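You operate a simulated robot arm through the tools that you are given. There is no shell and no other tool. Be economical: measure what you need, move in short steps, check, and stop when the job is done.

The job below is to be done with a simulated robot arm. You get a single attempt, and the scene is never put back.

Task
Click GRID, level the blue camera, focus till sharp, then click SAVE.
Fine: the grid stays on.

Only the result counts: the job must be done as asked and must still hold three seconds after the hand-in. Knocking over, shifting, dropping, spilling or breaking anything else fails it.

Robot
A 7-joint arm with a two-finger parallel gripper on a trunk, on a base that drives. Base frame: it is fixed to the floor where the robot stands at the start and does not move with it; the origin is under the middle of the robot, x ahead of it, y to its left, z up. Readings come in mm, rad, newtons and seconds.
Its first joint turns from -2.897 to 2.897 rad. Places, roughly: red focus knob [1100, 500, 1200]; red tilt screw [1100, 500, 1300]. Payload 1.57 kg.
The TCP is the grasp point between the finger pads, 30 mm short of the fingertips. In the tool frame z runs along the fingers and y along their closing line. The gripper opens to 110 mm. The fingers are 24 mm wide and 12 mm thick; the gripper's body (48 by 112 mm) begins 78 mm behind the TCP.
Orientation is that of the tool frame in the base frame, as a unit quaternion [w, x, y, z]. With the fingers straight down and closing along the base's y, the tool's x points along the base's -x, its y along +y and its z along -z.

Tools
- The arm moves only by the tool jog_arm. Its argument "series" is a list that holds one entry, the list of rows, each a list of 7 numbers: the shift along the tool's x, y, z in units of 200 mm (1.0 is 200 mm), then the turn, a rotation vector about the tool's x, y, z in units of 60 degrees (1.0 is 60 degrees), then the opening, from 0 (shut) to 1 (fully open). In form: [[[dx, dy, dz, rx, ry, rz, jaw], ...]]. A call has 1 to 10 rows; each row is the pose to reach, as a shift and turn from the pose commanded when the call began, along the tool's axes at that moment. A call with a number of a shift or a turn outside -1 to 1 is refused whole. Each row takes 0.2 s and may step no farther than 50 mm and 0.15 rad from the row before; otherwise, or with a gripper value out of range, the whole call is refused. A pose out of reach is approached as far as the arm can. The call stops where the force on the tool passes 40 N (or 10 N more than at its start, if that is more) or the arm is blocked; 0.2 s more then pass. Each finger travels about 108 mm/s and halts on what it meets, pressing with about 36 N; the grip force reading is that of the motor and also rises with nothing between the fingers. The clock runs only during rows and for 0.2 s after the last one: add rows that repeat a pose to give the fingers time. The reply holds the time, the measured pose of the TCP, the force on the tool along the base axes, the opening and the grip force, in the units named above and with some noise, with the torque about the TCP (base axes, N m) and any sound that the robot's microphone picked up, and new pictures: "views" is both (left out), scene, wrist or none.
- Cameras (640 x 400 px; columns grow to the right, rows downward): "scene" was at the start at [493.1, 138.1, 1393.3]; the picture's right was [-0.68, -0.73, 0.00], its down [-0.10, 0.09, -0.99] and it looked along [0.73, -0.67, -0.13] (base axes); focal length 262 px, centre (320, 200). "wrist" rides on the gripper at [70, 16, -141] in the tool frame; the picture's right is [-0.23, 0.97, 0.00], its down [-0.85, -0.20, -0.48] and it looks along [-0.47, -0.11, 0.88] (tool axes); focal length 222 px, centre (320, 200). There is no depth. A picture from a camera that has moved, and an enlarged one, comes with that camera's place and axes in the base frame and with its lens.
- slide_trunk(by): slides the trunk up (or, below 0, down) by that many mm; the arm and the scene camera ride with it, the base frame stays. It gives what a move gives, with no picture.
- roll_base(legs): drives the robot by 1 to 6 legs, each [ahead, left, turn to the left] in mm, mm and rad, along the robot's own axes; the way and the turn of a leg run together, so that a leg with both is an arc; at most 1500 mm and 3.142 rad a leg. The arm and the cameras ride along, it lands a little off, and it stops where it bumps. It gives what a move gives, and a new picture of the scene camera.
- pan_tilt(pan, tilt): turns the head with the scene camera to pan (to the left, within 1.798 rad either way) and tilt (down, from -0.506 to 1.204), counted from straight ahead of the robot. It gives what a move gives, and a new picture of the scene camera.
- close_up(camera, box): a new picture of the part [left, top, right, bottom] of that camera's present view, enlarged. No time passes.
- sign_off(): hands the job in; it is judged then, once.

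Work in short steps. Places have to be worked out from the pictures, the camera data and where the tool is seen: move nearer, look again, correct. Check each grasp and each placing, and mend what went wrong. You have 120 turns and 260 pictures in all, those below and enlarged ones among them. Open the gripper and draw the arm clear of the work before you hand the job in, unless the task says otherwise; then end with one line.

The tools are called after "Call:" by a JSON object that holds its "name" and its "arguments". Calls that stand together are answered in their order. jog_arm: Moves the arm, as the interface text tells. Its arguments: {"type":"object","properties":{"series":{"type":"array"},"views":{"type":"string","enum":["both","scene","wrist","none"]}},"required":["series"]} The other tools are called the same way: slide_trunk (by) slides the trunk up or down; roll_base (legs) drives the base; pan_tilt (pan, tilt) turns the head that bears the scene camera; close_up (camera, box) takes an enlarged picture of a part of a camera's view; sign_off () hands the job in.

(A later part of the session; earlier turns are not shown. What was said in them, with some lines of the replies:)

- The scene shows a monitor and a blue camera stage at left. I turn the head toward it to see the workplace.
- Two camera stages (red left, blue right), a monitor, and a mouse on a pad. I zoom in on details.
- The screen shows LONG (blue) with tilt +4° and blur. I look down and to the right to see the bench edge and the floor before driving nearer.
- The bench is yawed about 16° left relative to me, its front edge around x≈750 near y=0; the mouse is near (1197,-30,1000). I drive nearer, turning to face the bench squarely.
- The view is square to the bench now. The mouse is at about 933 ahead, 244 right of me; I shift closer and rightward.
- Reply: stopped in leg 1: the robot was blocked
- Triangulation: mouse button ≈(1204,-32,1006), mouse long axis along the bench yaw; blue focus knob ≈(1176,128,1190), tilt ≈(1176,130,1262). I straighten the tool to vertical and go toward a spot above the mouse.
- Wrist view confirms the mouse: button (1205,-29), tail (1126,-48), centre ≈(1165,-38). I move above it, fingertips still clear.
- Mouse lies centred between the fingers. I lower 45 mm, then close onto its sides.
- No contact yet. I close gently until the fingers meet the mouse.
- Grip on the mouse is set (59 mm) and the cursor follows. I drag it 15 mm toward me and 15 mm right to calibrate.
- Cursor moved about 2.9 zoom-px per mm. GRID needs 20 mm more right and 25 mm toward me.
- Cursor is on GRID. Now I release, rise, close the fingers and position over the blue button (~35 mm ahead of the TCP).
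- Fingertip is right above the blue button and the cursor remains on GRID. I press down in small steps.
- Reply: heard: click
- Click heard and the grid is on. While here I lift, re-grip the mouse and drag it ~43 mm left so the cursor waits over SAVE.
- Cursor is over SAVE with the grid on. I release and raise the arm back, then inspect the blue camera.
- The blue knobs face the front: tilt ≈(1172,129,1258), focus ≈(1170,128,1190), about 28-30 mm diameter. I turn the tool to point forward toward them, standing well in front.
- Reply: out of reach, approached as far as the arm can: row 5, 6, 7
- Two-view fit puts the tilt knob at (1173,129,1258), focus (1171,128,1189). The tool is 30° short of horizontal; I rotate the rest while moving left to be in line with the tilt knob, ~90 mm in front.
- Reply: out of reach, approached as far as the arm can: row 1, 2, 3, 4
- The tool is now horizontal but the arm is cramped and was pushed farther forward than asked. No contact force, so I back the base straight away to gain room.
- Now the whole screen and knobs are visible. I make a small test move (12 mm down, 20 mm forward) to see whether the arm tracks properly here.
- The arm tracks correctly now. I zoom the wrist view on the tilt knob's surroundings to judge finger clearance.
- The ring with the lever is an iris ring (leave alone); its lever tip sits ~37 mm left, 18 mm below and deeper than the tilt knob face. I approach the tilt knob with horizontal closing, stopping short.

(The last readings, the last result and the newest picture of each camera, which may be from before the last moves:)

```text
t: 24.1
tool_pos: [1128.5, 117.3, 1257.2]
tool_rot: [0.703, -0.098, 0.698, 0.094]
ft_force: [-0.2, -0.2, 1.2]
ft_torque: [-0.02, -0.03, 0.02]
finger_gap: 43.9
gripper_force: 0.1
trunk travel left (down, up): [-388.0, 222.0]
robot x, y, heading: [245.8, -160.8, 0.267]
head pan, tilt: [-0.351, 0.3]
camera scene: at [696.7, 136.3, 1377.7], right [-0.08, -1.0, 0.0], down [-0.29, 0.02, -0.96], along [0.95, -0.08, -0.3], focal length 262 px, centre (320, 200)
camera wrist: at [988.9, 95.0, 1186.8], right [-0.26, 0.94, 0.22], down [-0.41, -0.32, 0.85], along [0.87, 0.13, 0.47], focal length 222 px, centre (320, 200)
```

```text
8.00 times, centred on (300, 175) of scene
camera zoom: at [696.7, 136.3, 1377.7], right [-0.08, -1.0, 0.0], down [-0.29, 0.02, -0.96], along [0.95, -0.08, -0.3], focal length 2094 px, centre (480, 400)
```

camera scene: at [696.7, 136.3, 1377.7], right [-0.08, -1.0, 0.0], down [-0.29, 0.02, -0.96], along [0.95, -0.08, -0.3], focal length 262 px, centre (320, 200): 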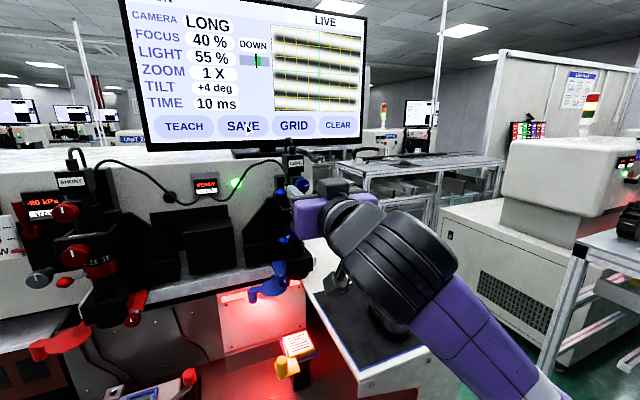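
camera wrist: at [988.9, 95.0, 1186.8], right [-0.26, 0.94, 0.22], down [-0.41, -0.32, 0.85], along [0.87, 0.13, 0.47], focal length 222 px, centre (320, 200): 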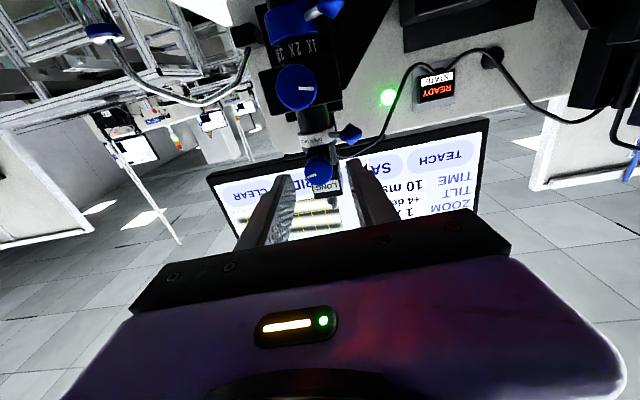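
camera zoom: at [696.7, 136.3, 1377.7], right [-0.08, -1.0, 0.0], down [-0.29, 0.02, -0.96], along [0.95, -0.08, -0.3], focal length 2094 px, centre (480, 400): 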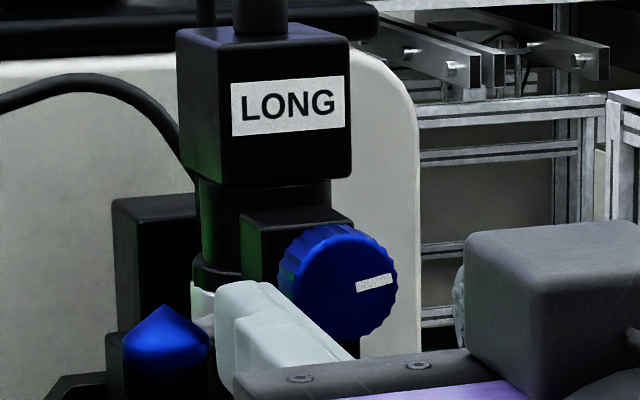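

Alignment looks centred between the fingers. I advance ~27 mm so the pads flank the knob by ~12 mm.

Call:
{"name": "jog_arm", "arguments": {"series": [[[0, 0, 0.07, 0, 0, 0, 0.4], [-0.003, 0, 0.135, 0, 0, 0, 0.4]]], "views": "none"}}

Call:
{"name": "close_up", "arguments": {"camera": "wrist", "box": [240, 100, 400, 250]}}

Call:
{"name": "close_up", "arguments": {"camera": "scene", "box": [260, 150, 340, 200]}}

```text
t: 24.7
tool_pos: [1156.4, 122.3, 1257.7]
tool_rot: [0.702, -0.099, 0.699, 0.095]
ft_force: [-0.1, 0.7, 0.2]
ft_torque: [0.02, 0.0, -0.01]
finger_gap: 43.8
gripper_force: 0.0
trunk travel left (down, up): [-388.0, 222.0]
robot x, y, heading: [243.9, -166.0, 0.266]
head pan, tilt: [-0.351, 0.3]
```

```text
2.67 times, centred on (320, 175) of wrist
camera zoom: at [1015.6, 101.3, 1187.0], right [-0.26, 0.94, 0.22], down [-0.41, -0.32, 0.85], along [0.87, 0.14, 0.47], focal length 592 px, centre (320, 267)
```

zoom: 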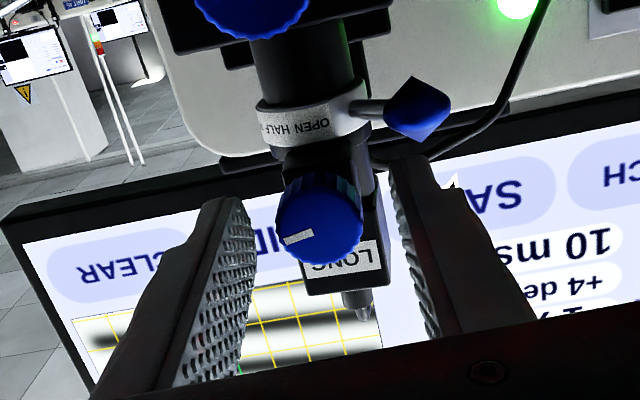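

```text
8.00 times, centred on (300, 175) of scene
camera zoom: at [696.7, 136.5, 1377.7], right [-0.08, -1.0, 0.0], down [-0.29, 0.02, -0.96], along [0.95, -0.08, -0.3], focal length 2094 px, centre (480, 400)
```

zoom: 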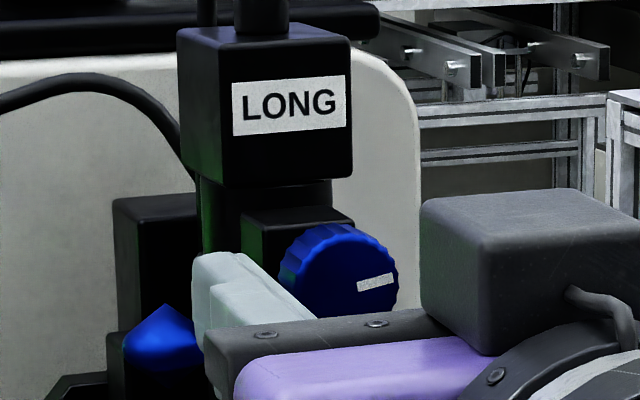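

Projection shows knob centre matches the tool axis to ~2 mm. Close on the knob.

Call:
{"name": "jog_arm", "arguments": {"series": [[[0, 0, 0, 0, 0, 0, 0.3], [0, 0, 0, 0, 0, 0, 0.2], [0, 0, 0, 0, 0, 0, 0.15], [0, 0, 0, 0, 0, 0, 0.15]]], "views": "none"}}

Call:
{"name": "close_up", "arguments": {"camera": "wrist", "box": [240, 100, 400, 250]}}

Call:
{"name": "close_up", "arguments": {"camera": "scene", "box": [120, 0, 376, 160]}}

```text
t: 25.7
tool_pos: [1156.7, 122.3, 1257.3]
tool_rot: [0.702, -0.098, 0.699, 0.095]
ft_force: [3.7, -4.3, 0.1]
ft_torque: [0.0, 0.04, 0.31]
finger_gap: 25.6
gripper_force: 36.8
trunk travel left (down, up): [-388.0, 222.0]
robot x, y, heading: [248.2, -164.7, 0.265]
head pan, tilt: [-0.351, 0.3]
```

```text
2.67 times, centred on (320, 175) of wrist
camera zoom: at [1015.8, 100.9, 1186.9], right [-0.26, 0.94, 0.22], down [-0.41, -0.32, 0.85], along [0.87, 0.13, 0.47], focal length 592 px, centre (320, 267)
```

zoom: 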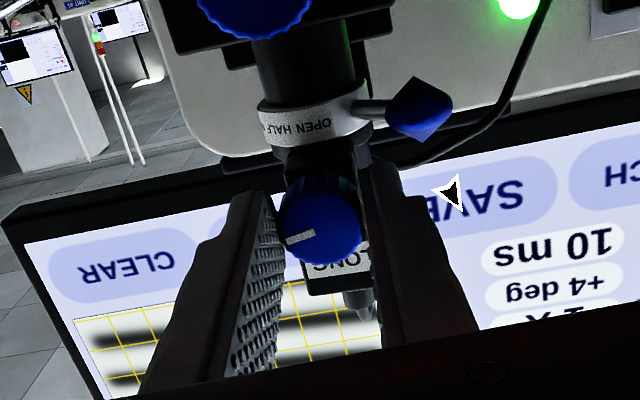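

```text
2.50 times, centred on (248, 80) of scene
camera zoom: at [697.0, 136.4, 1377.6], right [-0.08, -1.0, 0.0], down [-0.29, 0.02, -0.96], along [0.95, -0.08, -0.3], focal length 654 px, centre (500, 500)
```

zoom: 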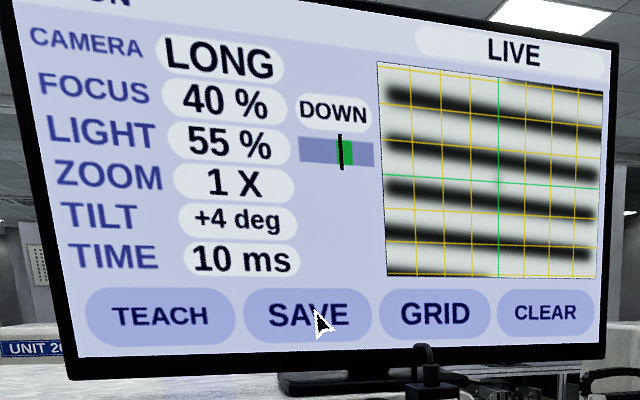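

Knob gripped (25.6 mm). I turn it clockwise about 17° as a trial and watch the TILT reading.

Call:
{"name": "jog_arm", "arguments": {"series": [[[0, 0, 0, 0, 0, 0.14, 0.15], [0, 0, 0, 0, 0, 0.28, 0.15]]], "views": "none"}}

Call:
{"name": "close_up", "arguments": {"camera": "scene", "box": [120, 0, 376, 160]}}

```text
t: 26.3
tool_pos: [1155.7, 121.6, 1256.8]
tool_rot: [0.681, 0.006, 0.705, 0.197]
ft_force: [21.7, 0.8, 3.9]
ft_torque: [-0.14, 0.33, 0.61]
finger_gap: 25.5
gripper_force: 36.9
trunk travel left (down, up): [-388.0, 222.0]
robot x, y, heading: [246.7, -165.9, 0.263]
head pan, tilt: [-0.351, 0.3]
```

```text
2.50 times, centred on (248, 80) of scene
camera zoom: at [697.8, 136.5, 1377.4], right [-0.08, -1.0, 0.0], down [-0.3, 0.02, -0.96], along [0.95, -0.08, -0.3], focal length 654 px, centre (500, 500)
```

zoom: 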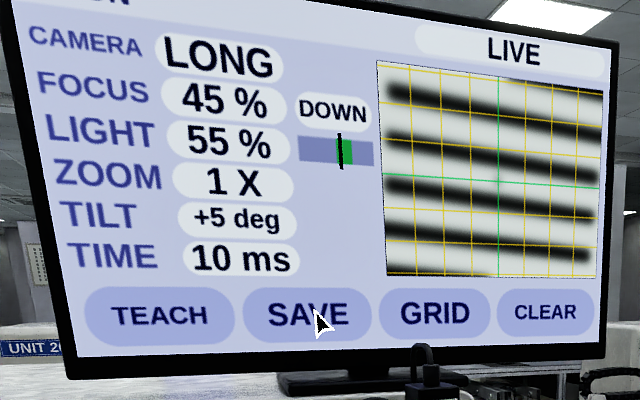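

Clockwise raises TILT (+5), about 17°/deg, so I need counter-clockwise ~85°. I turn back in steps.

Call:
{"name": "jog_arm", "arguments": {"series": [[[0, 0, 0, 0, 0, -0.14, 0.15], [0, 0, 0, 0, 0, -0.28, 0.15], [0, 0, 0, 0, 0, -0.42, 0.15], [0, 0, 0, 0, 0, -0.56, 0.15], [0, 0, 0, 0, 0, -0.7, 0.15]]], "views": "none"}}

Call:
{"name": "close_up", "arguments": {"camera": "scene", "box": [120, 0, 376, 160]}}

Call:
{"name": "close_up", "arguments": {"camera": "wrist", "box": [200, 80, 440, 230]}}

```text
t: 27.5
tool_pos: [1156.5, 121.0, 1258.6]
tool_rot: [0.706, -0.247, 0.661, -0.062]
ft_force: [17.0, -15.2, -0.4]
ft_torque: [0.19, -0.39, 0.23]
finger_gap: 25.7
gripper_force: 37.4
trunk travel left (down, up): [-388.0, 222.0]
robot x, y, heading: [251.1, -163.7, 0.267]
head pan, tilt: [-0.351, 0.3]
```

```text
2.50 times, centred on (248, 80) of scene
camera zoom: at [697.5, 135.8, 1377.5], right [-0.08, -1.0, 0.0], down [-0.3, 0.02, -0.96], along [0.95, -0.08, -0.3], focal length 654 px, centre (500, 500)
```

zoom: 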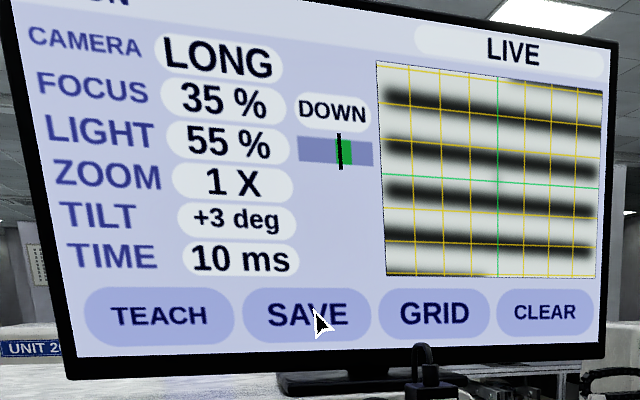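

```text
2.67 times, centred on (320, 155) of wrist
camera zoom: at [1023.6, 70.2, 1187.0], right [-0.26, 0.94, -0.22], down [-0.52, 0.05, 0.86], along [0.82, 0.33, 0.47], focal length 592 px, centre (320, 320)
```

zoom: 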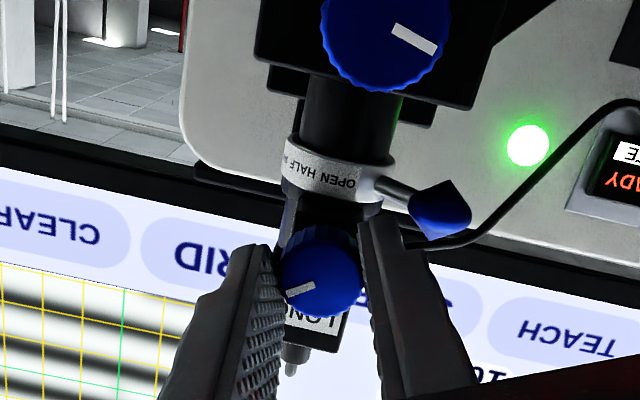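

FOCUS shifts along with tilt (coupled), so I'll focus afterward. TILT +3 now; I continue counter-clockwise ~32° with a 2 mm corrective shift to relieve the side force.

Call:
{"name": "jog_arm", "arguments": {"series": [[[0.004, -0.009, 0.005, 0, 0, -0.0, 0.15], [0.004, -0.009, 0.005, 0, 0, -0.14, 0.15], [0.004, -0.009, 0.005, 0, 0, -0.28, 0.15], [0.004, -0.009, 0.005, 0, 0, -0.42, 0.15], [0.004, -0.009, 0.005, 0, 0, -0.54, 0.15]]], "views": "none"}}

Call:
{"name": "close_up", "arguments": {"camera": "scene", "box": [120, 0, 376, 160]}}

Call:
{"name": "close_up", "arguments": {"camera": "wrist", "box": [200, 80, 440, 230]}}

```text
t: 28.7
tool_pos: [1156.9, 120.1, 1259.0]
tool_rot: [0.662, -0.422, 0.564, -0.256]
ft_force: [-0.4, -20.0, 2.9]
ft_torque: [0.13, -0.26, 0.47]
finger_gap: 25.8
gripper_force: 36.7
trunk travel left (down, up): [-388.0, 222.0]
robot x, y, heading: [250.3, -163.8, 0.27]
head pan, tilt: [-0.351, 0.3]
```

```text
2.50 times, centred on (248, 80) of scene
camera zoom: at [696.7, 135.8, 1377.9], right [-0.08, -1.0, 0.0], down [-0.29, 0.02, -0.96], along [0.95, -0.08, -0.3], focal length 654 px, centre (500, 500)
```

zoom: 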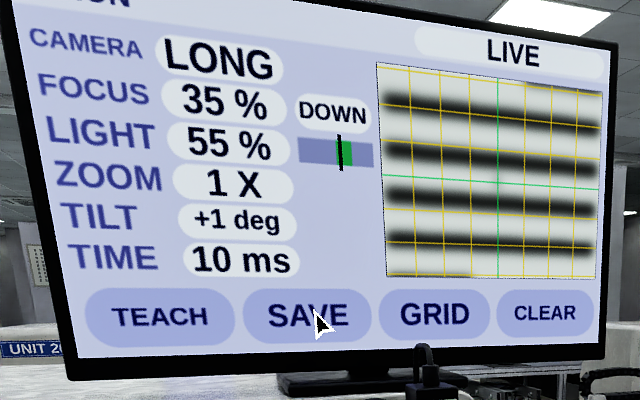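

```text
2.67 times, centred on (320, 155) of wrist
camera zoom: at [1033.6, 35.2, 1206.8], right [-0.19, 0.68, -0.71], down [-0.63, 0.47, 0.62], along [0.75, 0.56, 0.35], focal length 592 px, centre (320, 320)
```

zoom: 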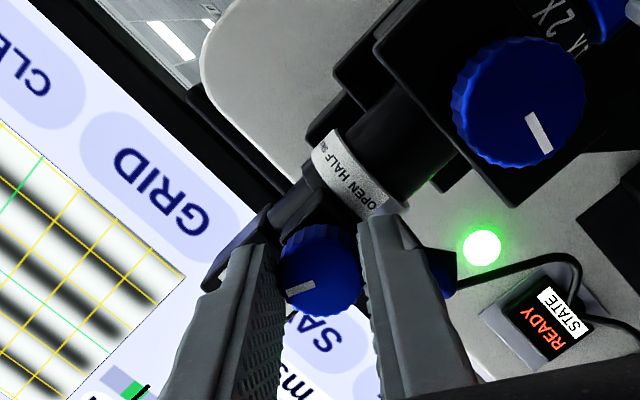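

TILT +1. I turn another ~16° counter-clockwise with a small 2 mm right shift.

Call:
{"name": "jog_arm", "arguments": {"series": [[[0.0085, -0.005, 0, 0, 0, 0, 0.15], [0.0085, -0.005, 0, 0, 0, -0.13, 0.15], [0.0085, -0.005, 0, 0, 0, -0.26, 0.15]]], "views": "none"}}

Call:
{"name": "close_up", "arguments": {"camera": "scene", "box": [120, 0, 376, 160]}}

```text
t: 29.5
tool_pos: [1156.8, 120.5, 1258.3]
tool_rot: [0.621, -0.496, 0.502, -0.342]
ft_force: [-3.8, -13.0, 4.1]
ft_torque: [-0.03, 0.04, 0.62]
finger_gap: 25.7
gripper_force: 36.8
trunk travel left (down, up): [-388.0, 222.0]
robot x, y, heading: [247.7, -165.1, 0.27]
head pan, tilt: [-0.351, 0.3]
```

```text
2.50 times, centred on (248, 80) of scene
camera zoom: at [696.5, 136.2, 1377.8], right [-0.08, -1.0, 0.0], down [-0.29, 0.02, -0.96], along [0.95, -0.08, -0.3], focal length 654 px, centre (500, 500)
```

zoom: 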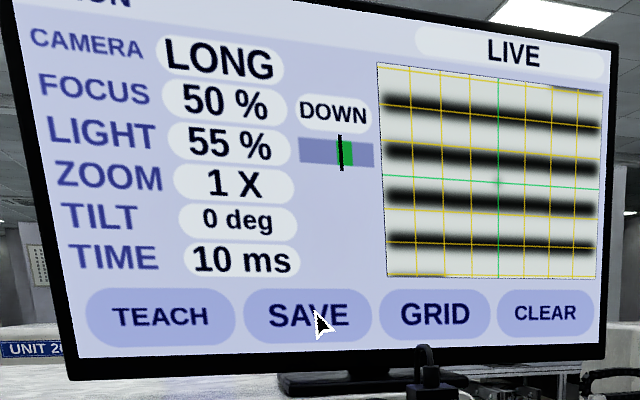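

TILT reads 0. I zoom in to check the lines against the grid for residual tilt.

Call:
{"name": "close_up", "arguments": {"camera": "scene", "box": [264, 18, 368, 116]}}

```text
4.08 times, centred on (316, 67) of scene
camera zoom: at [696.5, 136.2, 1377.8], right [-0.08, -1.0, 0.0], down [-0.29, 0.02, -0.96], along [0.95, -0.08, -0.3], focal length 1068 px, centre (336, 743)
```

zoom: 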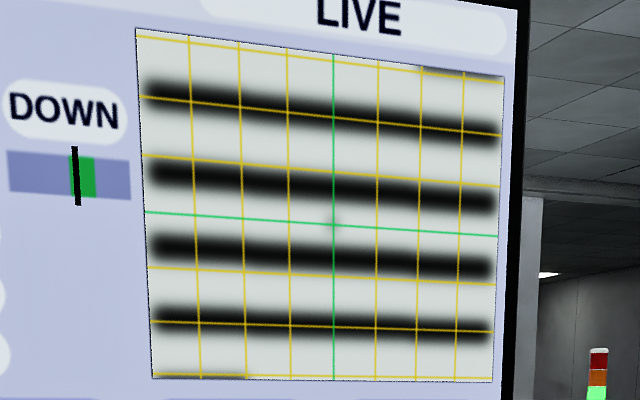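

Lines still slope ~0.3–0.5° relative to the grid in the positive sense; I turn ~5° more counter-clockwise.

Call:
{"name": "jog_arm", "arguments": {"series": [[[0.003, -0.002, 0, 0, 0, -0.045, 0.15], [0.003, -0.002, 0, 0, 0, -0.09, 0.15]]], "views": "none"}}

Call:
{"name": "close_up", "arguments": {"camera": "scene", "box": [264, 18, 368, 116]}}

Call:
{"name": "close_up", "arguments": {"camera": "scene", "box": [120, 0, 376, 160]}}

```text
t: 30.1
tool_pos: [1156.1, 121.0, 1258.9]
tool_rot: [0.604, -0.519, 0.477, -0.371]
ft_force: [-2.3, -5.8, 5.2]
ft_torque: [0.05, -0.01, 0.67]
finger_gap: 25.5
gripper_force: 36.9
trunk travel left (down, up): [-388.0, 222.0]
robot x, y, heading: [245.4, -165.6, 0.27]
head pan, tilt: [-0.351, 0.3]
```

```text
4.08 times, centred on (316, 67) of scene
camera zoom: at [696.5, 136.5, 1377.8], right [-0.08, -1.0, 0.0], down [-0.29, 0.02, -0.96], along [0.95, -0.08, -0.3], focal length 1068 px, centre (336, 743)
```

zoom: 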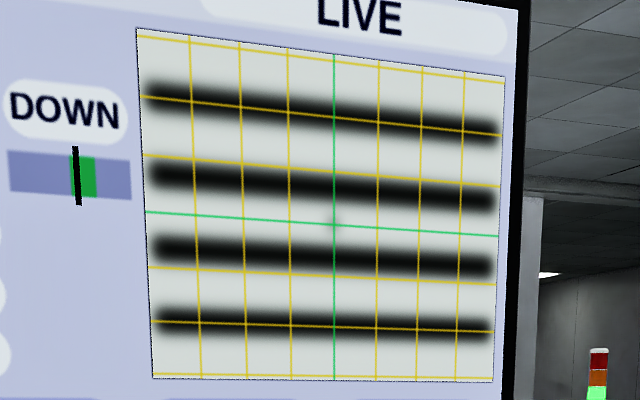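

```text
2.50 times, centred on (248, 80) of scene
camera zoom: at [696.5, 136.5, 1377.8], right [-0.08, -1.0, 0.0], down [-0.29, 0.02, -0.96], along [0.95, -0.08, -0.3], focal length 654 px, centre (500, 500)
```

zoom: 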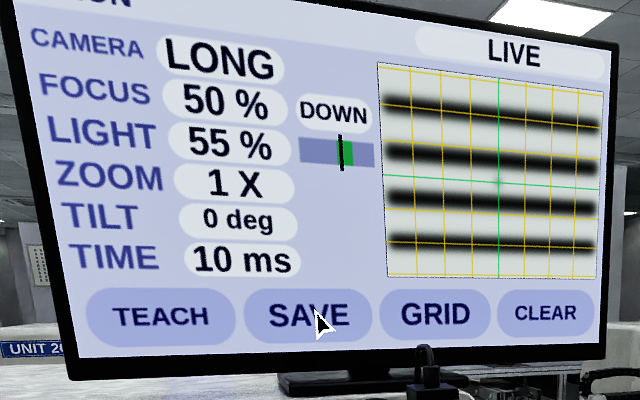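

Lines are now level with the grid. I release the tilt knob with a small opening and back straight out.

Call:
{"name": "jog_arm", "arguments": {"series": [[[0, 0, 0, 0, 0, 0, 0.32], [0, 0, 0, 0, 0, 0, 0.32], [0, 0, -0.1, 0, 0, 0, 0.32], [0, 0, -0.25, 0, 0, 0, 0.32], [0, 0, -0.4, 0, 0, 0, 0.32]]]}}

Call:
{"name": "close_up", "arguments": {"camera": "scene", "box": [120, 0, 376, 160]}}

```text
t: 31.3
tool_pos: [1079.5, 97.9, 1258.2]
tool_rot: [0.604, -0.519, 0.478, -0.372]
ft_force: [-0.4, 0.7, -0.3]
ft_torque: [0.01, -0.02, -0.05]
finger_gap: 35.4
gripper_force: 0.1
trunk travel left (down, up): [-388.0, 222.0]
robot x, y, heading: [247.8, -163.7, 0.265]
head pan, tilt: [-0.351, 0.3]
camera scene: at [696.9, 136.6, 1377.6], right [-0.08, -1.0, 0.0], down [-0.29, 0.02, -0.96], along [0.95, -0.08, -0.3], focal length 262 px, centre (320, 200)
camera wrist: at [961.0, -1.9, 1227.7], right [-0.11, 0.4, -0.91], down [-0.68, 0.64, 0.36], along [0.73, 0.66, 0.2], focal length 222 px, centre (320, 200)
```

scene: 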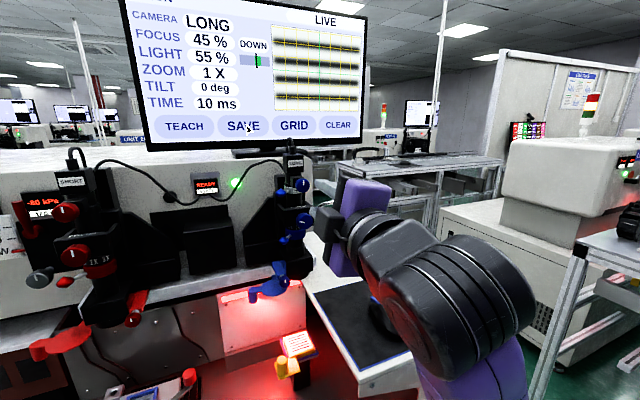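
wrist: 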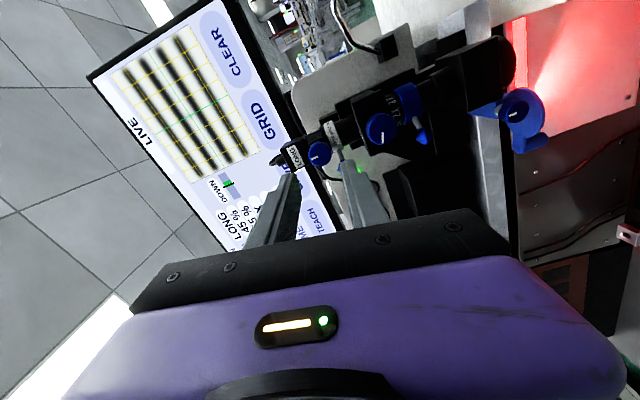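

```text
2.50 times, centred on (248, 80) of scene
camera zoom: at [696.9, 136.6, 1377.6], right [-0.08, -1.0, 0.0], down [-0.29, 0.02, -0.96], along [0.95, -0.08, -0.3], focal length 654 px, centre (500, 500)
```

zoom: 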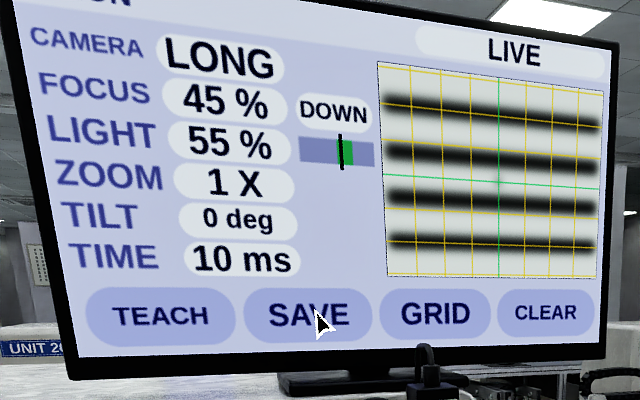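

Tilt is 0 and remains. Next I swing to the focus knob: down 69 mm and rotate the jaw back toward horizontal while staying clear in front.

Call:
{"name": "jog_arm", "arguments": {"series": [[[0.009, 0.049, 0, 0, 0, 0.142, 0.4], [0.018, 0.098, 0, 0, 0, 0.284, 0.4], [0.027, 0.147, 0, 0, 0, 0.426, 0.4], [0.036, 0.196, 0, 0, 0, 0.568, 0.4], [0.045, 0.245, 0, 0, 0, 0.71, 0.4], [0.054, 0.294, 0, 0, 0, 0.852, 0.4], [0.061, 0.34, 0, 0, 0, 0.99, 0.4]]]}}

Call:
{"name": "close_up", "arguments": {"camera": "wrist", "box": [200, 80, 440, 230]}}

Call:
{"name": "close_up", "arguments": {"camera": "scene", "box": [240, 180, 368, 260]}}

```text
t: 32.9
tool_pos: [1081.8, 99.4, 1190.3]
tool_rot: [0.709, -0.213, 0.672, -0.023]
ft_force: [0.4, -0.6, 0.0]
ft_torque: [0.01, 0.0, 0.03]
finger_gap: 44.1
gripper_force: 0.0
trunk travel left (down, up): [-388.0, 222.0]
robot x, y, heading: [248.5, -163.9, 0.269]
head pan, tilt: [-0.351, 0.3]
camera scene: at [696.8, 136.6, 1377.6], right [-0.08, -1.0, 0.0], down [-0.29, 0.02, -0.96], along [0.95, -0.08, -0.3], focal length 262 px, centre (320, 200)
camera wrist: at [946.8, 54.7, 1117.3], right [-0.27, 0.96, -0.11], down [-0.49, -0.04, 0.87], along [0.83, 0.29, 0.48], focal length 222 px, centre (320, 200)
```

scene: 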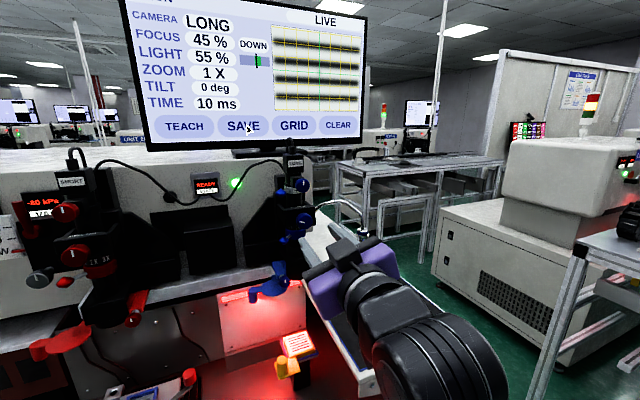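
wrist: 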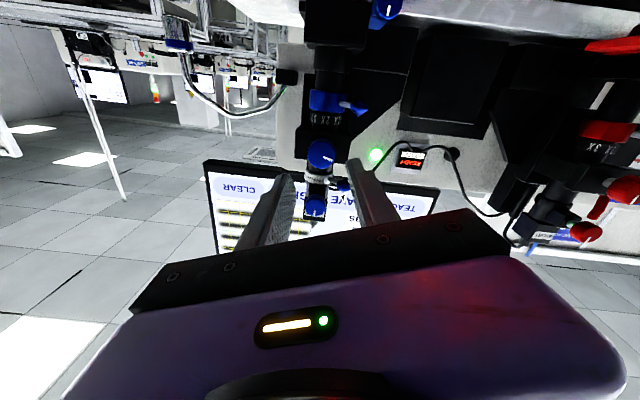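

```text
2.67 times, centred on (320, 155) of wrist
camera zoom: at [946.8, 54.7, 1117.3], right [-0.27, 0.96, -0.11], down [-0.49, -0.04, 0.87], along [0.83, 0.29, 0.48], focal length 592 px, centre (320, 320)
```

zoom: 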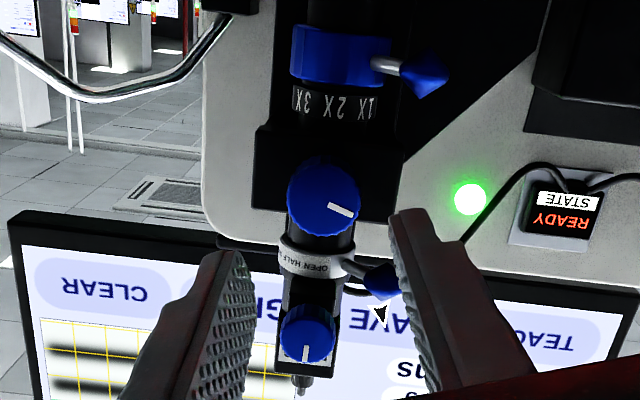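

```text
5.00 times, centred on (304, 220) of scene
camera zoom: at [696.8, 136.6, 1377.6], right [-0.08, -1.0, 0.0], down [-0.29, 0.02, -0.96], along [0.95, -0.08, -0.3], focal length 1309 px, centre (400, 100)
```

zoom: 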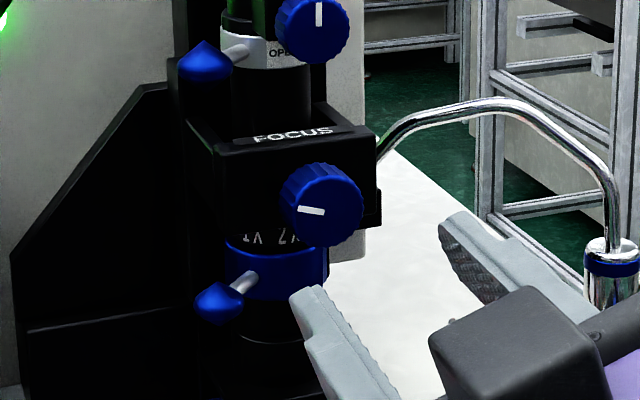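

Triangulated focus knob face ≈(1163,126,1188), i.e. 13 mm nearer than the tilt knob. I advance 65 mm to flank it by ~10 mm.

Call:
{"name": "jog_arm", "arguments": {"series": [[[0.007, 0.01, 0.1, 0, 0, 0, 0.4], [0.007, 0.01, 0.2, 0, 0, 0, 0.4], [0.007, 0.01, 0.27, 0, 0, 0, 0.4], [0.007, 0.01, 0.325, 0, 0, 0, 0.4]]], "views": "none"}}

Call:
{"name": "close_up", "arguments": {"camera": "wrist", "box": [200, 80, 440, 230]}}

Call:
{"name": "close_up", "arguments": {"camera": "scene", "box": [240, 180, 368, 260]}}

```text
t: 33.9
tool_pos: [1143.2, 118.3, 1187.3]
tool_rot: [0.709, -0.213, 0.672, -0.023]
ft_force: [0.3, 0.2, 0.8]
ft_torque: [0.0, -0.01, -0.02]
finger_gap: 44.3
gripper_force: 0.0
trunk travel left (down, up): [-388.0, 222.0]
robot x, y, heading: [247.3, -164.4, 0.266]
head pan, tilt: [-0.351, 0.3]
```

```text
2.67 times, centred on (320, 155) of wrist
camera zoom: at [1009.1, 73.4, 1115.2], right [-0.27, 0.96, -0.11], down [-0.49, -0.04, 0.87], along [0.83, 0.29, 0.48], focal length 592 px, centre (320, 320)
```

zoom: 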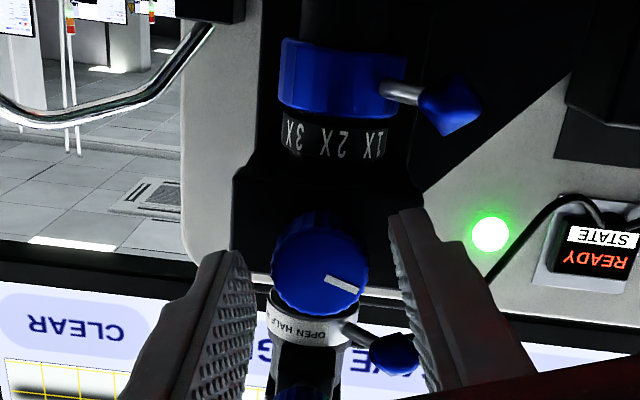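

```text
5.00 times, centred on (304, 220) of scene
camera zoom: at [696.7, 136.7, 1377.6], right [-0.08, -1.0, 0.0], down [-0.29, 0.02, -0.96], along [0.95, -0.08, -0.3], focal length 1309 px, centre (400, 100)
```

zoom: 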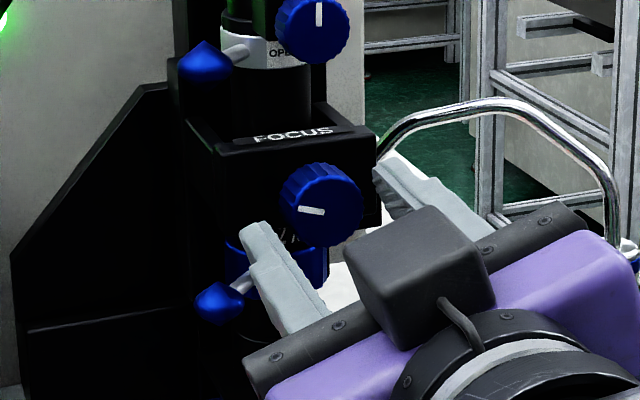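

Centred. I close on the focus knob and turn it clockwise ~16° to see the effect.

Call:
{"name": "jog_arm", "arguments": {"series": [[[0, 0, 0, 0, 0, 0, 0.3], [0, 0, 0, 0, 0, 0, 0.2], [0, 0, 0, 0, 0, 0, 0.15], [0, 0, 0, 0, 0, 0, 0.15], [0, 0, 0, 0, 0, 0.13, 0.15], [0, 0, 0, 0, 0, 0.26, 0.15]]], "views": "none"}}

Call:
{"name": "close_up", "arguments": {"camera": "scene", "box": [120, 0, 376, 160]}}

```text
t: 35.3
tool_pos: [1143.7, 118.1, 1187.5]
tool_rot: [0.706, -0.12, 0.695, 0.073]
ft_force: [11.6, 0.3, 10.2]
ft_torque: [-0.22, 0.68, 0.2]
finger_gap: 29.6
gripper_force: 39.1
trunk travel left (down, up): [-388.0, 222.0]
robot x, y, heading: [246.6, -162.4, 0.275]
head pan, tilt: [-0.351, 0.3]
```

```text
2.50 times, centred on (248, 80) of scene
camera zoom: at [697.1, 136.6, 1377.7], right [-0.08, -1.0, 0.0], down [-0.29, 0.02, -0.96], along [0.95, -0.08, -0.3], focal length 654 px, centre (500, 500)
```

zoom: 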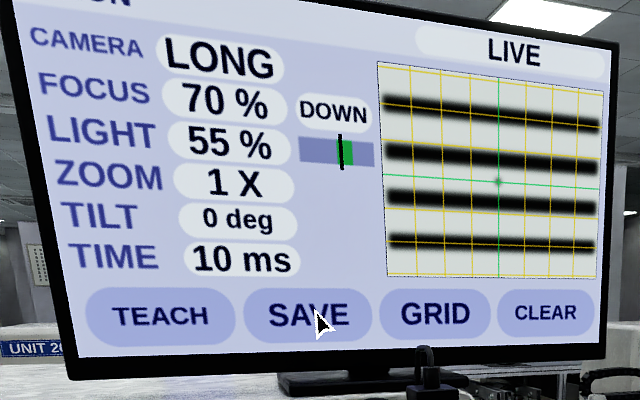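

Focus rose to 70% and the image is sharper. I continue clockwise ~10°.

Call:
{"name": "jog_arm", "arguments": {"series": [[[0, 0, 0, 0, 0, 0.08, 0.15], [0, 0, 0, 0, 0, 0.16, 0.15]]], "views": "none"}}

Call:
{"name": "close_up", "arguments": {"camera": "scene", "box": [120, 0, 376, 160]}}

```text
t: 35.9
tool_pos: [1142.7, 117.7, 1186.0]
tool_rot: [0.697, -0.061, 0.702, 0.133]
ft_force: [17.3, 3.5, 11.4]
ft_torque: [-0.1, 0.31, 0.22]
finger_gap: 29.7
gripper_force: 39.6
trunk travel left (down, up): [-388.0, 222.0]
robot x, y, heading: [249.2, -163.6, 0.27]
head pan, tilt: [-0.351, 0.3]
```

```text
2.50 times, centred on (248, 80) of scene
camera zoom: at [697.1, 136.7, 1377.6], right [-0.08, -1.0, 0.0], down [-0.29, 0.02, -0.96], along [0.95, -0.08, -0.3], focal length 654 px, centre (500, 500)
```

zoom: 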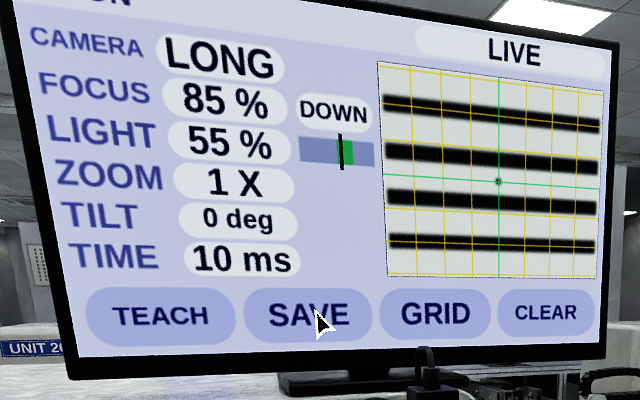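

85%. I turn ~7° more with a 1 mm easing of position.

Call:
{"name": "jog_arm", "arguments": {"series": [[[-0.005, 0, 0.005, 0, 0, 0.06, 0.15], [-0.005, 0, 0.005, 0, 0, 0.12, 0.15]]], "views": "none"}}

Call:
{"name": "close_up", "arguments": {"camera": "scene", "box": [120, 0, 376, 160]}}

```text
t: 36.5
tool_pos: [1141.9, 117.7, 1186.1]
tool_rot: [0.687, -0.017, 0.705, 0.175]
ft_force: [-14.7, -4.5, 1.0]
ft_torque: [-0.19, 0.54, 0.38]
finger_gap: 29.9
gripper_force: 39.1
trunk travel left (down, up): [-388.0, 222.0]
robot x, y, heading: [248.8, -163.6, 0.269]
head pan, tilt: [-0.351, 0.3]
```

```text
2.50 times, centred on (248, 80) of scene
camera zoom: at [695.9, 136.4, 1377.7], right [-0.08, -1.0, 0.0], down [-0.29, 0.02, -0.96], along [0.95, -0.08, -0.3], focal length 654 px, centre (500, 500)
```

zoom: 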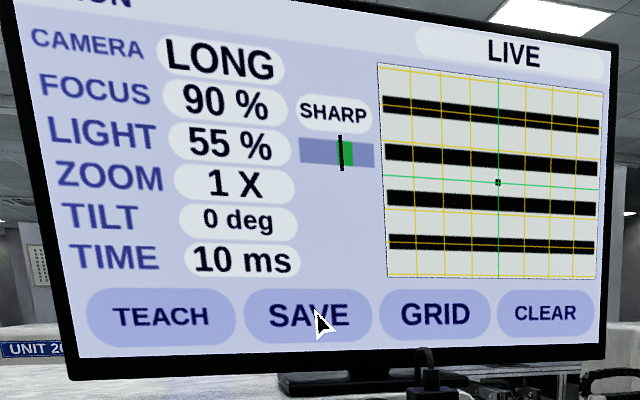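

Status reads SHARP at 90%. A further ~2° for margin.

Call:
{"name": "jog_arm", "arguments": {"series": [[[0, 0, -0.003, 0, 0, 0.04, 0.15]]], "views": "none"}}

Call:
{"name": "close_up", "arguments": {"camera": "scene", "box": [120, 0, 376, 160]}}

```text
t: 36.9
tool_pos: [1142.5, 119.4, 1186.5]
tool_rot: [0.683, -0.003, 0.705, 0.19]
ft_force: [-8.5, -0.3, 1.9]
ft_torque: [-0.12, 0.36, 0.41]
finger_gap: 29.4
gripper_force: 38.8
trunk travel left (down, up): [-388.0, 222.0]
robot x, y, heading: [245.3, -165.4, 0.269]
head pan, tilt: [-0.351, 0.3]
```

```text
2.50 times, centred on (248, 80) of scene
camera zoom: at [696.4, 136.7, 1377.7], right [-0.08, -1.0, 0.0], down [-0.29, 0.02, -0.96], along [0.95, -0.08, -0.3], focal length 654 px, centre (500, 500)
```

zoom: 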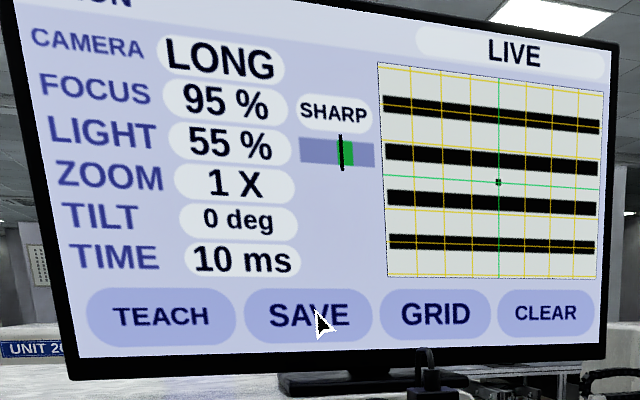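

95% SHARP. I release with a small opening, back out, and check the picture again closely.

Call:
{"name": "jog_arm", "arguments": {"series": [[[0, 0, 0, 0, 0, 0, 0.35], [0, 0, 0, 0, 0, 0, 0.38], [0, 0, -0.1, 0, 0, 0, 0.38], [0, 0, -0.25, 0, 0, 0, 0.38], [0, 0, -0.4, 0, 0, 0, 0.38]]], "views": "none"}}

Call:
{"name": "close_up", "arguments": {"camera": "scene", "box": [120, 0, 376, 160]}}

Call:
{"name": "close_up", "arguments": {"camera": "scene", "box": [264, 18, 368, 116]}}

```text
t: 38.1
tool_pos: [1067.6, 97.3, 1186.8]
tool_rot: [0.683, -0.003, 0.705, 0.19]
ft_force: [0.9, -0.6, -0.1]
ft_torque: [0.0, 0.0, 0.01]
finger_gap: 41.7
gripper_force: 0.1
trunk travel left (down, up): [-388.0, 222.0]
robot x, y, heading: [242.9, -161.8, 0.269]
head pan, tilt: [-0.351, 0.3]
```

```text
2.50 times, centred on (248, 80) of scene
camera zoom: at [696.9, 136.7, 1377.6], right [-0.08, -1.0, 0.0], down [-0.29, 0.02, -0.96], along [0.95, -0.08, -0.3], focal length 654 px, centre (500, 500)
```

zoom: 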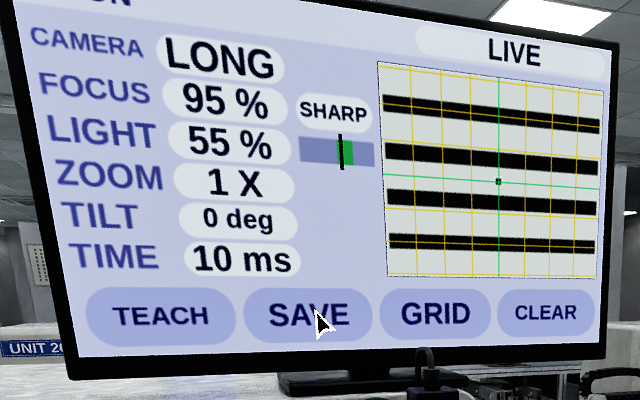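

```text
4.08 times, centred on (316, 67) of scene
camera zoom: at [696.9, 136.7, 1377.6], right [-0.08, -1.0, 0.0], down [-0.29, 0.02, -0.96], along [0.95, -0.08, -0.3], focal length 1068 px, centre (336, 743)
```

zoom: 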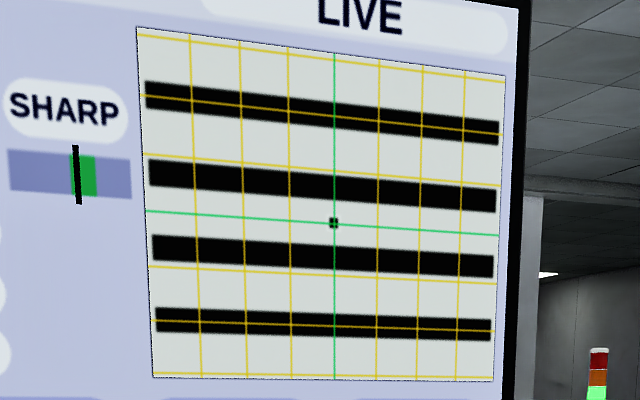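

Level, SHARP, grid on after release. Now I move right, clear of the camera, un-rolling the wrist.

Call:
{"name": "jog_arm", "arguments": {"series": [[[-0.05, -0.167, -0.06, 0, 0, -0.06, 0.38], [-0.1, -0.334, -0.12, 0, 0, -0.12, 0.38], [-0.15, -0.5, -0.18, 0, 0, -0.18, 0.3], [-0.2, -0.668, -0.24, 0, 0, -0.25, 0.2]]], "views": "scene"}}

```text
t: 39.1
tool_pos: [1058.7, -49.4, 1190.5]
tool_rot: [0.702, -0.096, 0.699, 0.098]
ft_force: [0.3, 0.8, 0.6]
ft_torque: [-0.03, -0.01, -0.03]
finger_gap: 21.9
gripper_force: 0.1
trunk travel left (down, up): [-388.0, 222.0]
robot x, y, heading: [245.0, -159.1, 0.264]
head pan, tilt: [-0.351, 0.3]
camera scene: at [696.6, 137.2, 1377.5], right [-0.08, -1.0, 0.0], down [-0.29, 0.02, -0.96], along [0.95, -0.08, -0.3], focal length 262 px, centre (320, 200)
```

scene: 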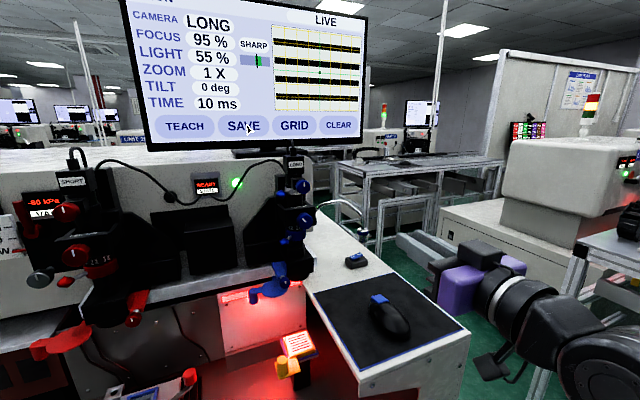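

Now I pitch the tool down again (60° now), rising a little.

Call:
{"name": "jog_arm", "arguments": {"series": [[[-0.04, 0, 0, 0, 0.142, 0, 0], [-0.08, 0, 0, 0, 0.284, 0, 0], [-0.12, 0, 0, 0, 0.426, 0, 0], [-0.16, 0, 0, 0, 0.568, 0, 0], [-0.2, 0, 0, 0, 0.71, 0, 0], [-0.2, 0, 0, 0, 0.852, 0, 0], [-0.2, 0, 0, 0, 0.99, 0, 0]]], "views": "none"}}

Call:
{"name": "jog_arm", "arguments": {"series": [[[0, 0, 0, 0, 0.14, 0, 0], [0, 0, 0, 0, 0.28, 0, 0], [0, 0, 0, 0, 0.42, 0, 0], [0, 0, 0, 0, 0.51, 0, 0]]], "views": "both"}}

```text
t: 40.7
tool_pos: [1056.9, -51.9, 1229.6]
tool_rot: [0.262, -0.13, 0.956, 0.038]
ft_force: [0.0, -0.8, -0.4]
ft_torque: [-0.02, 0.02, -0.01]
finger_gap: 0.0
gripper_force: 20.9
trunk travel left (down, up): [-388.0, 222.0]
robot x, y, heading: [246.0, -164.6, 0.268]
head pan, tilt: [-0.351, 0.3]
```

```text
t: 41.7
tool_pos: [1056.8, -50.5, 1231.3]
tool_rot: [0.002, -0.136, 0.991, 0.003]
ft_force: [0.2, -0.2, -0.1]
ft_torque: [-0.03, 0.02, 0.0]
finger_gap: 0.0
gripper_force: 21.3
trunk travel left (down, up): [-388.0, 222.0]
robot x, y, heading: [247.1, -161.7, 0.266]
head pan, tilt: [-0.351, 0.3]
camera scene: at [696.8, 136.4, 1377.6], right [-0.08, -1.0, 0.0], down [-0.29, 0.02, -0.96], along [0.95, -0.08, -0.3], focal length 262 px, centre (320, 200)
camera wrist: at [985.2, -54.0, 1372.0], right [-0.04, 1.0, 0.01], down [0.88, 0.04, 0.48], along [0.48, 0.03, -0.88], focal length 222 px, centre (320, 200)
```

scene: 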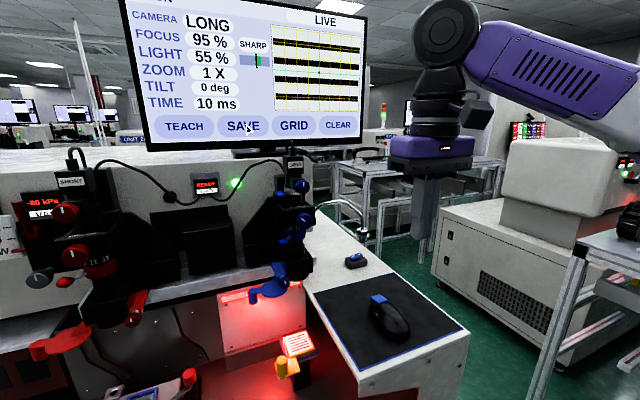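
wrist: 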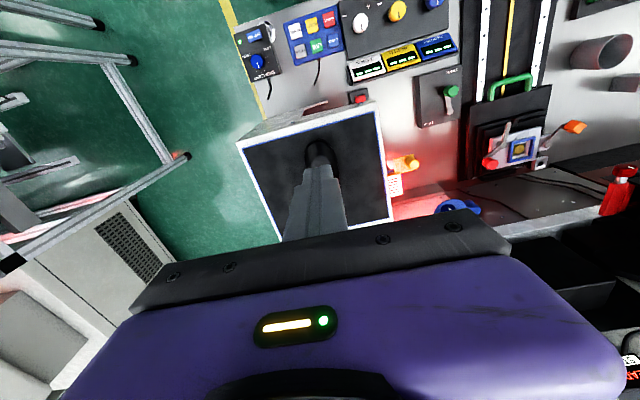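

Mouse button confirmed at ≈(1159,-31). I move the closed fingers to just above it.

Call:
{"name": "jog_arm", "arguments": {"series": [[[-0.103, -0.01, 0.18, 0, 0, 0, 0], [-0.206, -0.02, 0.36, 0, 0, 0, 0], [-0.31, -0.03, 0.54, 0, 0, 0, 0], [-0.413, -0.04, 0.72, 0, 0, 0, 0], [-0.516, -0.048, 0.89, 0, 0, 0, 0]]], "views": "both"}}

Call:
{"name": "close_up", "arguments": {"camera": "scene", "box": [340, 260, 440, 350]}}

```text
t: 42.9
tool_pos: [1160.1, -30.2, 1054.9]
tool_rot: [0.002, -0.137, 0.991, 0.002]
ft_force: [-0.2, 0.2, 0.9]
ft_torque: [0.02, -0.05, 0.0]
finger_gap: 0.0
gripper_force: 21.3
trunk travel left (down, up): [-388.0, 222.0]
robot x, y, heading: [249.2, -167.2, 0.263]
head pan, tilt: [-0.351, 0.3]
camera scene: at [696.5, 136.4, 1377.8], right [-0.08, -1.0, 0.0], down [-0.29, 0.02, -0.96], along [0.95, -0.08, -0.3], focal length 262 px, centre (320, 200)
camera wrist: at [1087.7, -33.3, 1195.0], right [-0.04, 1.0, 0.01], down [0.88, 0.04, 0.48], along [0.48, 0.03, -0.88], focal length 222 px, centre (320, 200)
```

scene: 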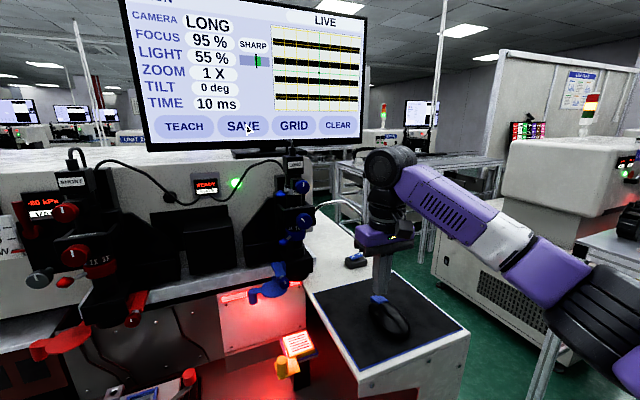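
wrist: 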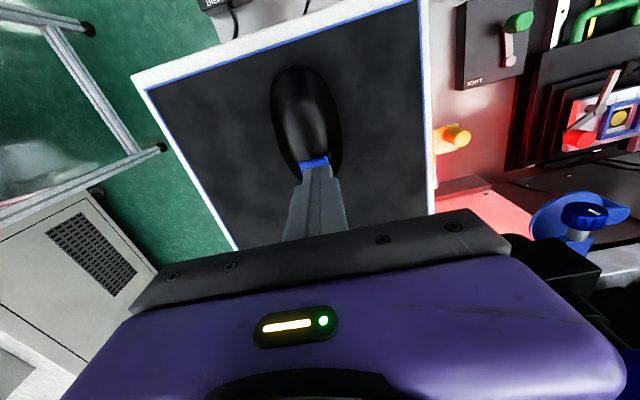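

```text
4.44 times, centred on (390, 305) of scene
camera zoom: at [696.5, 136.4, 1377.8], right [-0.08, -1.0, 0.0], down [-0.29, 0.02, -0.96], along [0.95, -0.08, -0.3], focal length 1163 px, centre (9, -267)
```

zoom: 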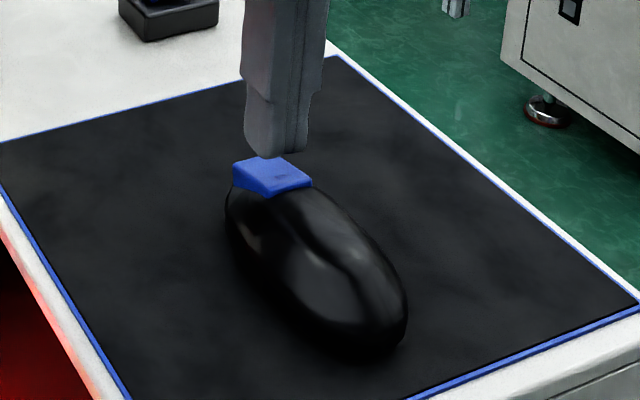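

Positioned as in the first click. Press down.

Call:
{"name": "jog_arm", "arguments": {"series": [[[0.01, 0, 0.06, 0, 0, 0, 0], [0.01, 0, 0.08, 0, 0, 0, 0], [0.01, 0, 0.092, 0, 0, 0, 0], [0.01, 0, 0.104, 0, 0, 0, 0]]], "views": "none"}}

Call:
{"name": "close_up", "arguments": {"camera": "scene", "box": [120, 0, 376, 160]}}

```text
t: 43.9
tool_pos: [1159.0, -30.8, 1034.7]
tool_rot: [0.003, -0.138, 0.99, 0.003]
ft_force: [-0.2, 3.1, 9.5]
ft_torque: [0.04, 0.12, -0.07]
finger_gap: 0.0
gripper_force: 20.7
trunk travel left (down, up): [-388.0, 222.0]
robot x, y, heading: [243.7, -164.2, 0.267]
head pan, tilt: [-0.351, 0.3]
heard: click
```

```text
2.50 times, centred on (248, 80) of scene
camera zoom: at [696.5, 136.7, 1377.8], right [-0.08, -1.0, 0.0], down [-0.29, 0.02, -0.96], along [0.95, -0.08, -0.3], focal length 654 px, centre (500, 500)
```

zoom: 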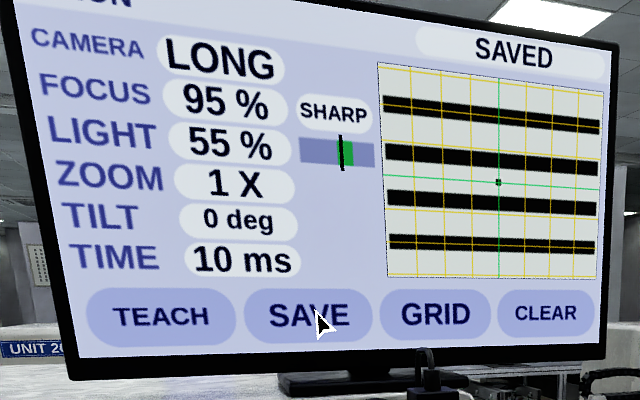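

Click heard; the screen shows SAVED. I lift straight up, back away and open the gripper.

Call:
{"name": "jog_arm", "arguments": {"series": [[[0, 0, -0.1, 0, 0, 0, 0], [0, 0, -0.3, 0, 0, 0, 0], [0.1, 0, -0.5, 0, 0, 0, 0.2], [0.2, -0.1, -0.7, 0, 0, 0, 0.5], [0.35, -0.2, -0.85, 0, 0, 0, 0.8], [0.5, -0.3, -0.9, 0, 0, 0, 1], [0.5, -0.3, -0.9, 0, 0, 0, 1]]], "views": "scene"}}

Call:
{"name": "close_up", "arguments": {"camera": "scene", "box": [120, 0, 376, 160]}}

```text
t: 45.5
tool_pos: [1077.0, -118.3, 1211.9]
tool_rot: [0.002, -0.137, 0.991, 0.003]
ft_force: [0.7, 0.2, 0.2]
ft_torque: [0.01, 0.0, 0.0]
finger_gap: 109.9
gripper_force: 0.1
trunk travel left (down, up): [-388.0, 222.0]
robot x, y, heading: [245.6, -161.7, 0.272]
head pan, tilt: [-0.351, 0.3]
camera scene: at [696.9, 136.7, 1377.6], right [-0.08, -1.0, 0.0], down [-0.29, 0.02, -0.96], along [0.95, -0.08, -0.3], focal length 262 px, centre (320, 200)
```

scene: 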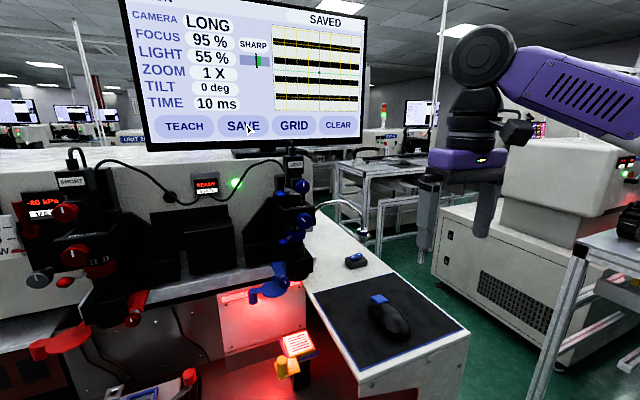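

```text
2.50 times, centred on (248, 80) of scene
camera zoom: at [696.9, 136.7, 1377.6], right [-0.08, -1.0, 0.0], down [-0.29, 0.02, -0.96], along [0.95, -0.08, -0.3], focal length 654 px, centre (500, 500)
```

zoom: 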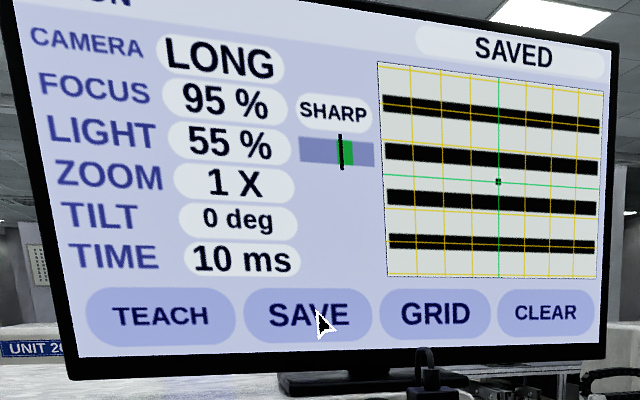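

The screen still shows SAVED, SHARP, 0 deg and the grid on, and the arm is clear with the gripper open. I hand in.

Call:
{"name": "sign_off", "arguments": {}}

```text
The job is handed in.
```

The job is done and handed in: GRID was clicked and is still on, the blue camera reads 0° tilt and SHARP at 95% focus, and the screen shows SAVED.
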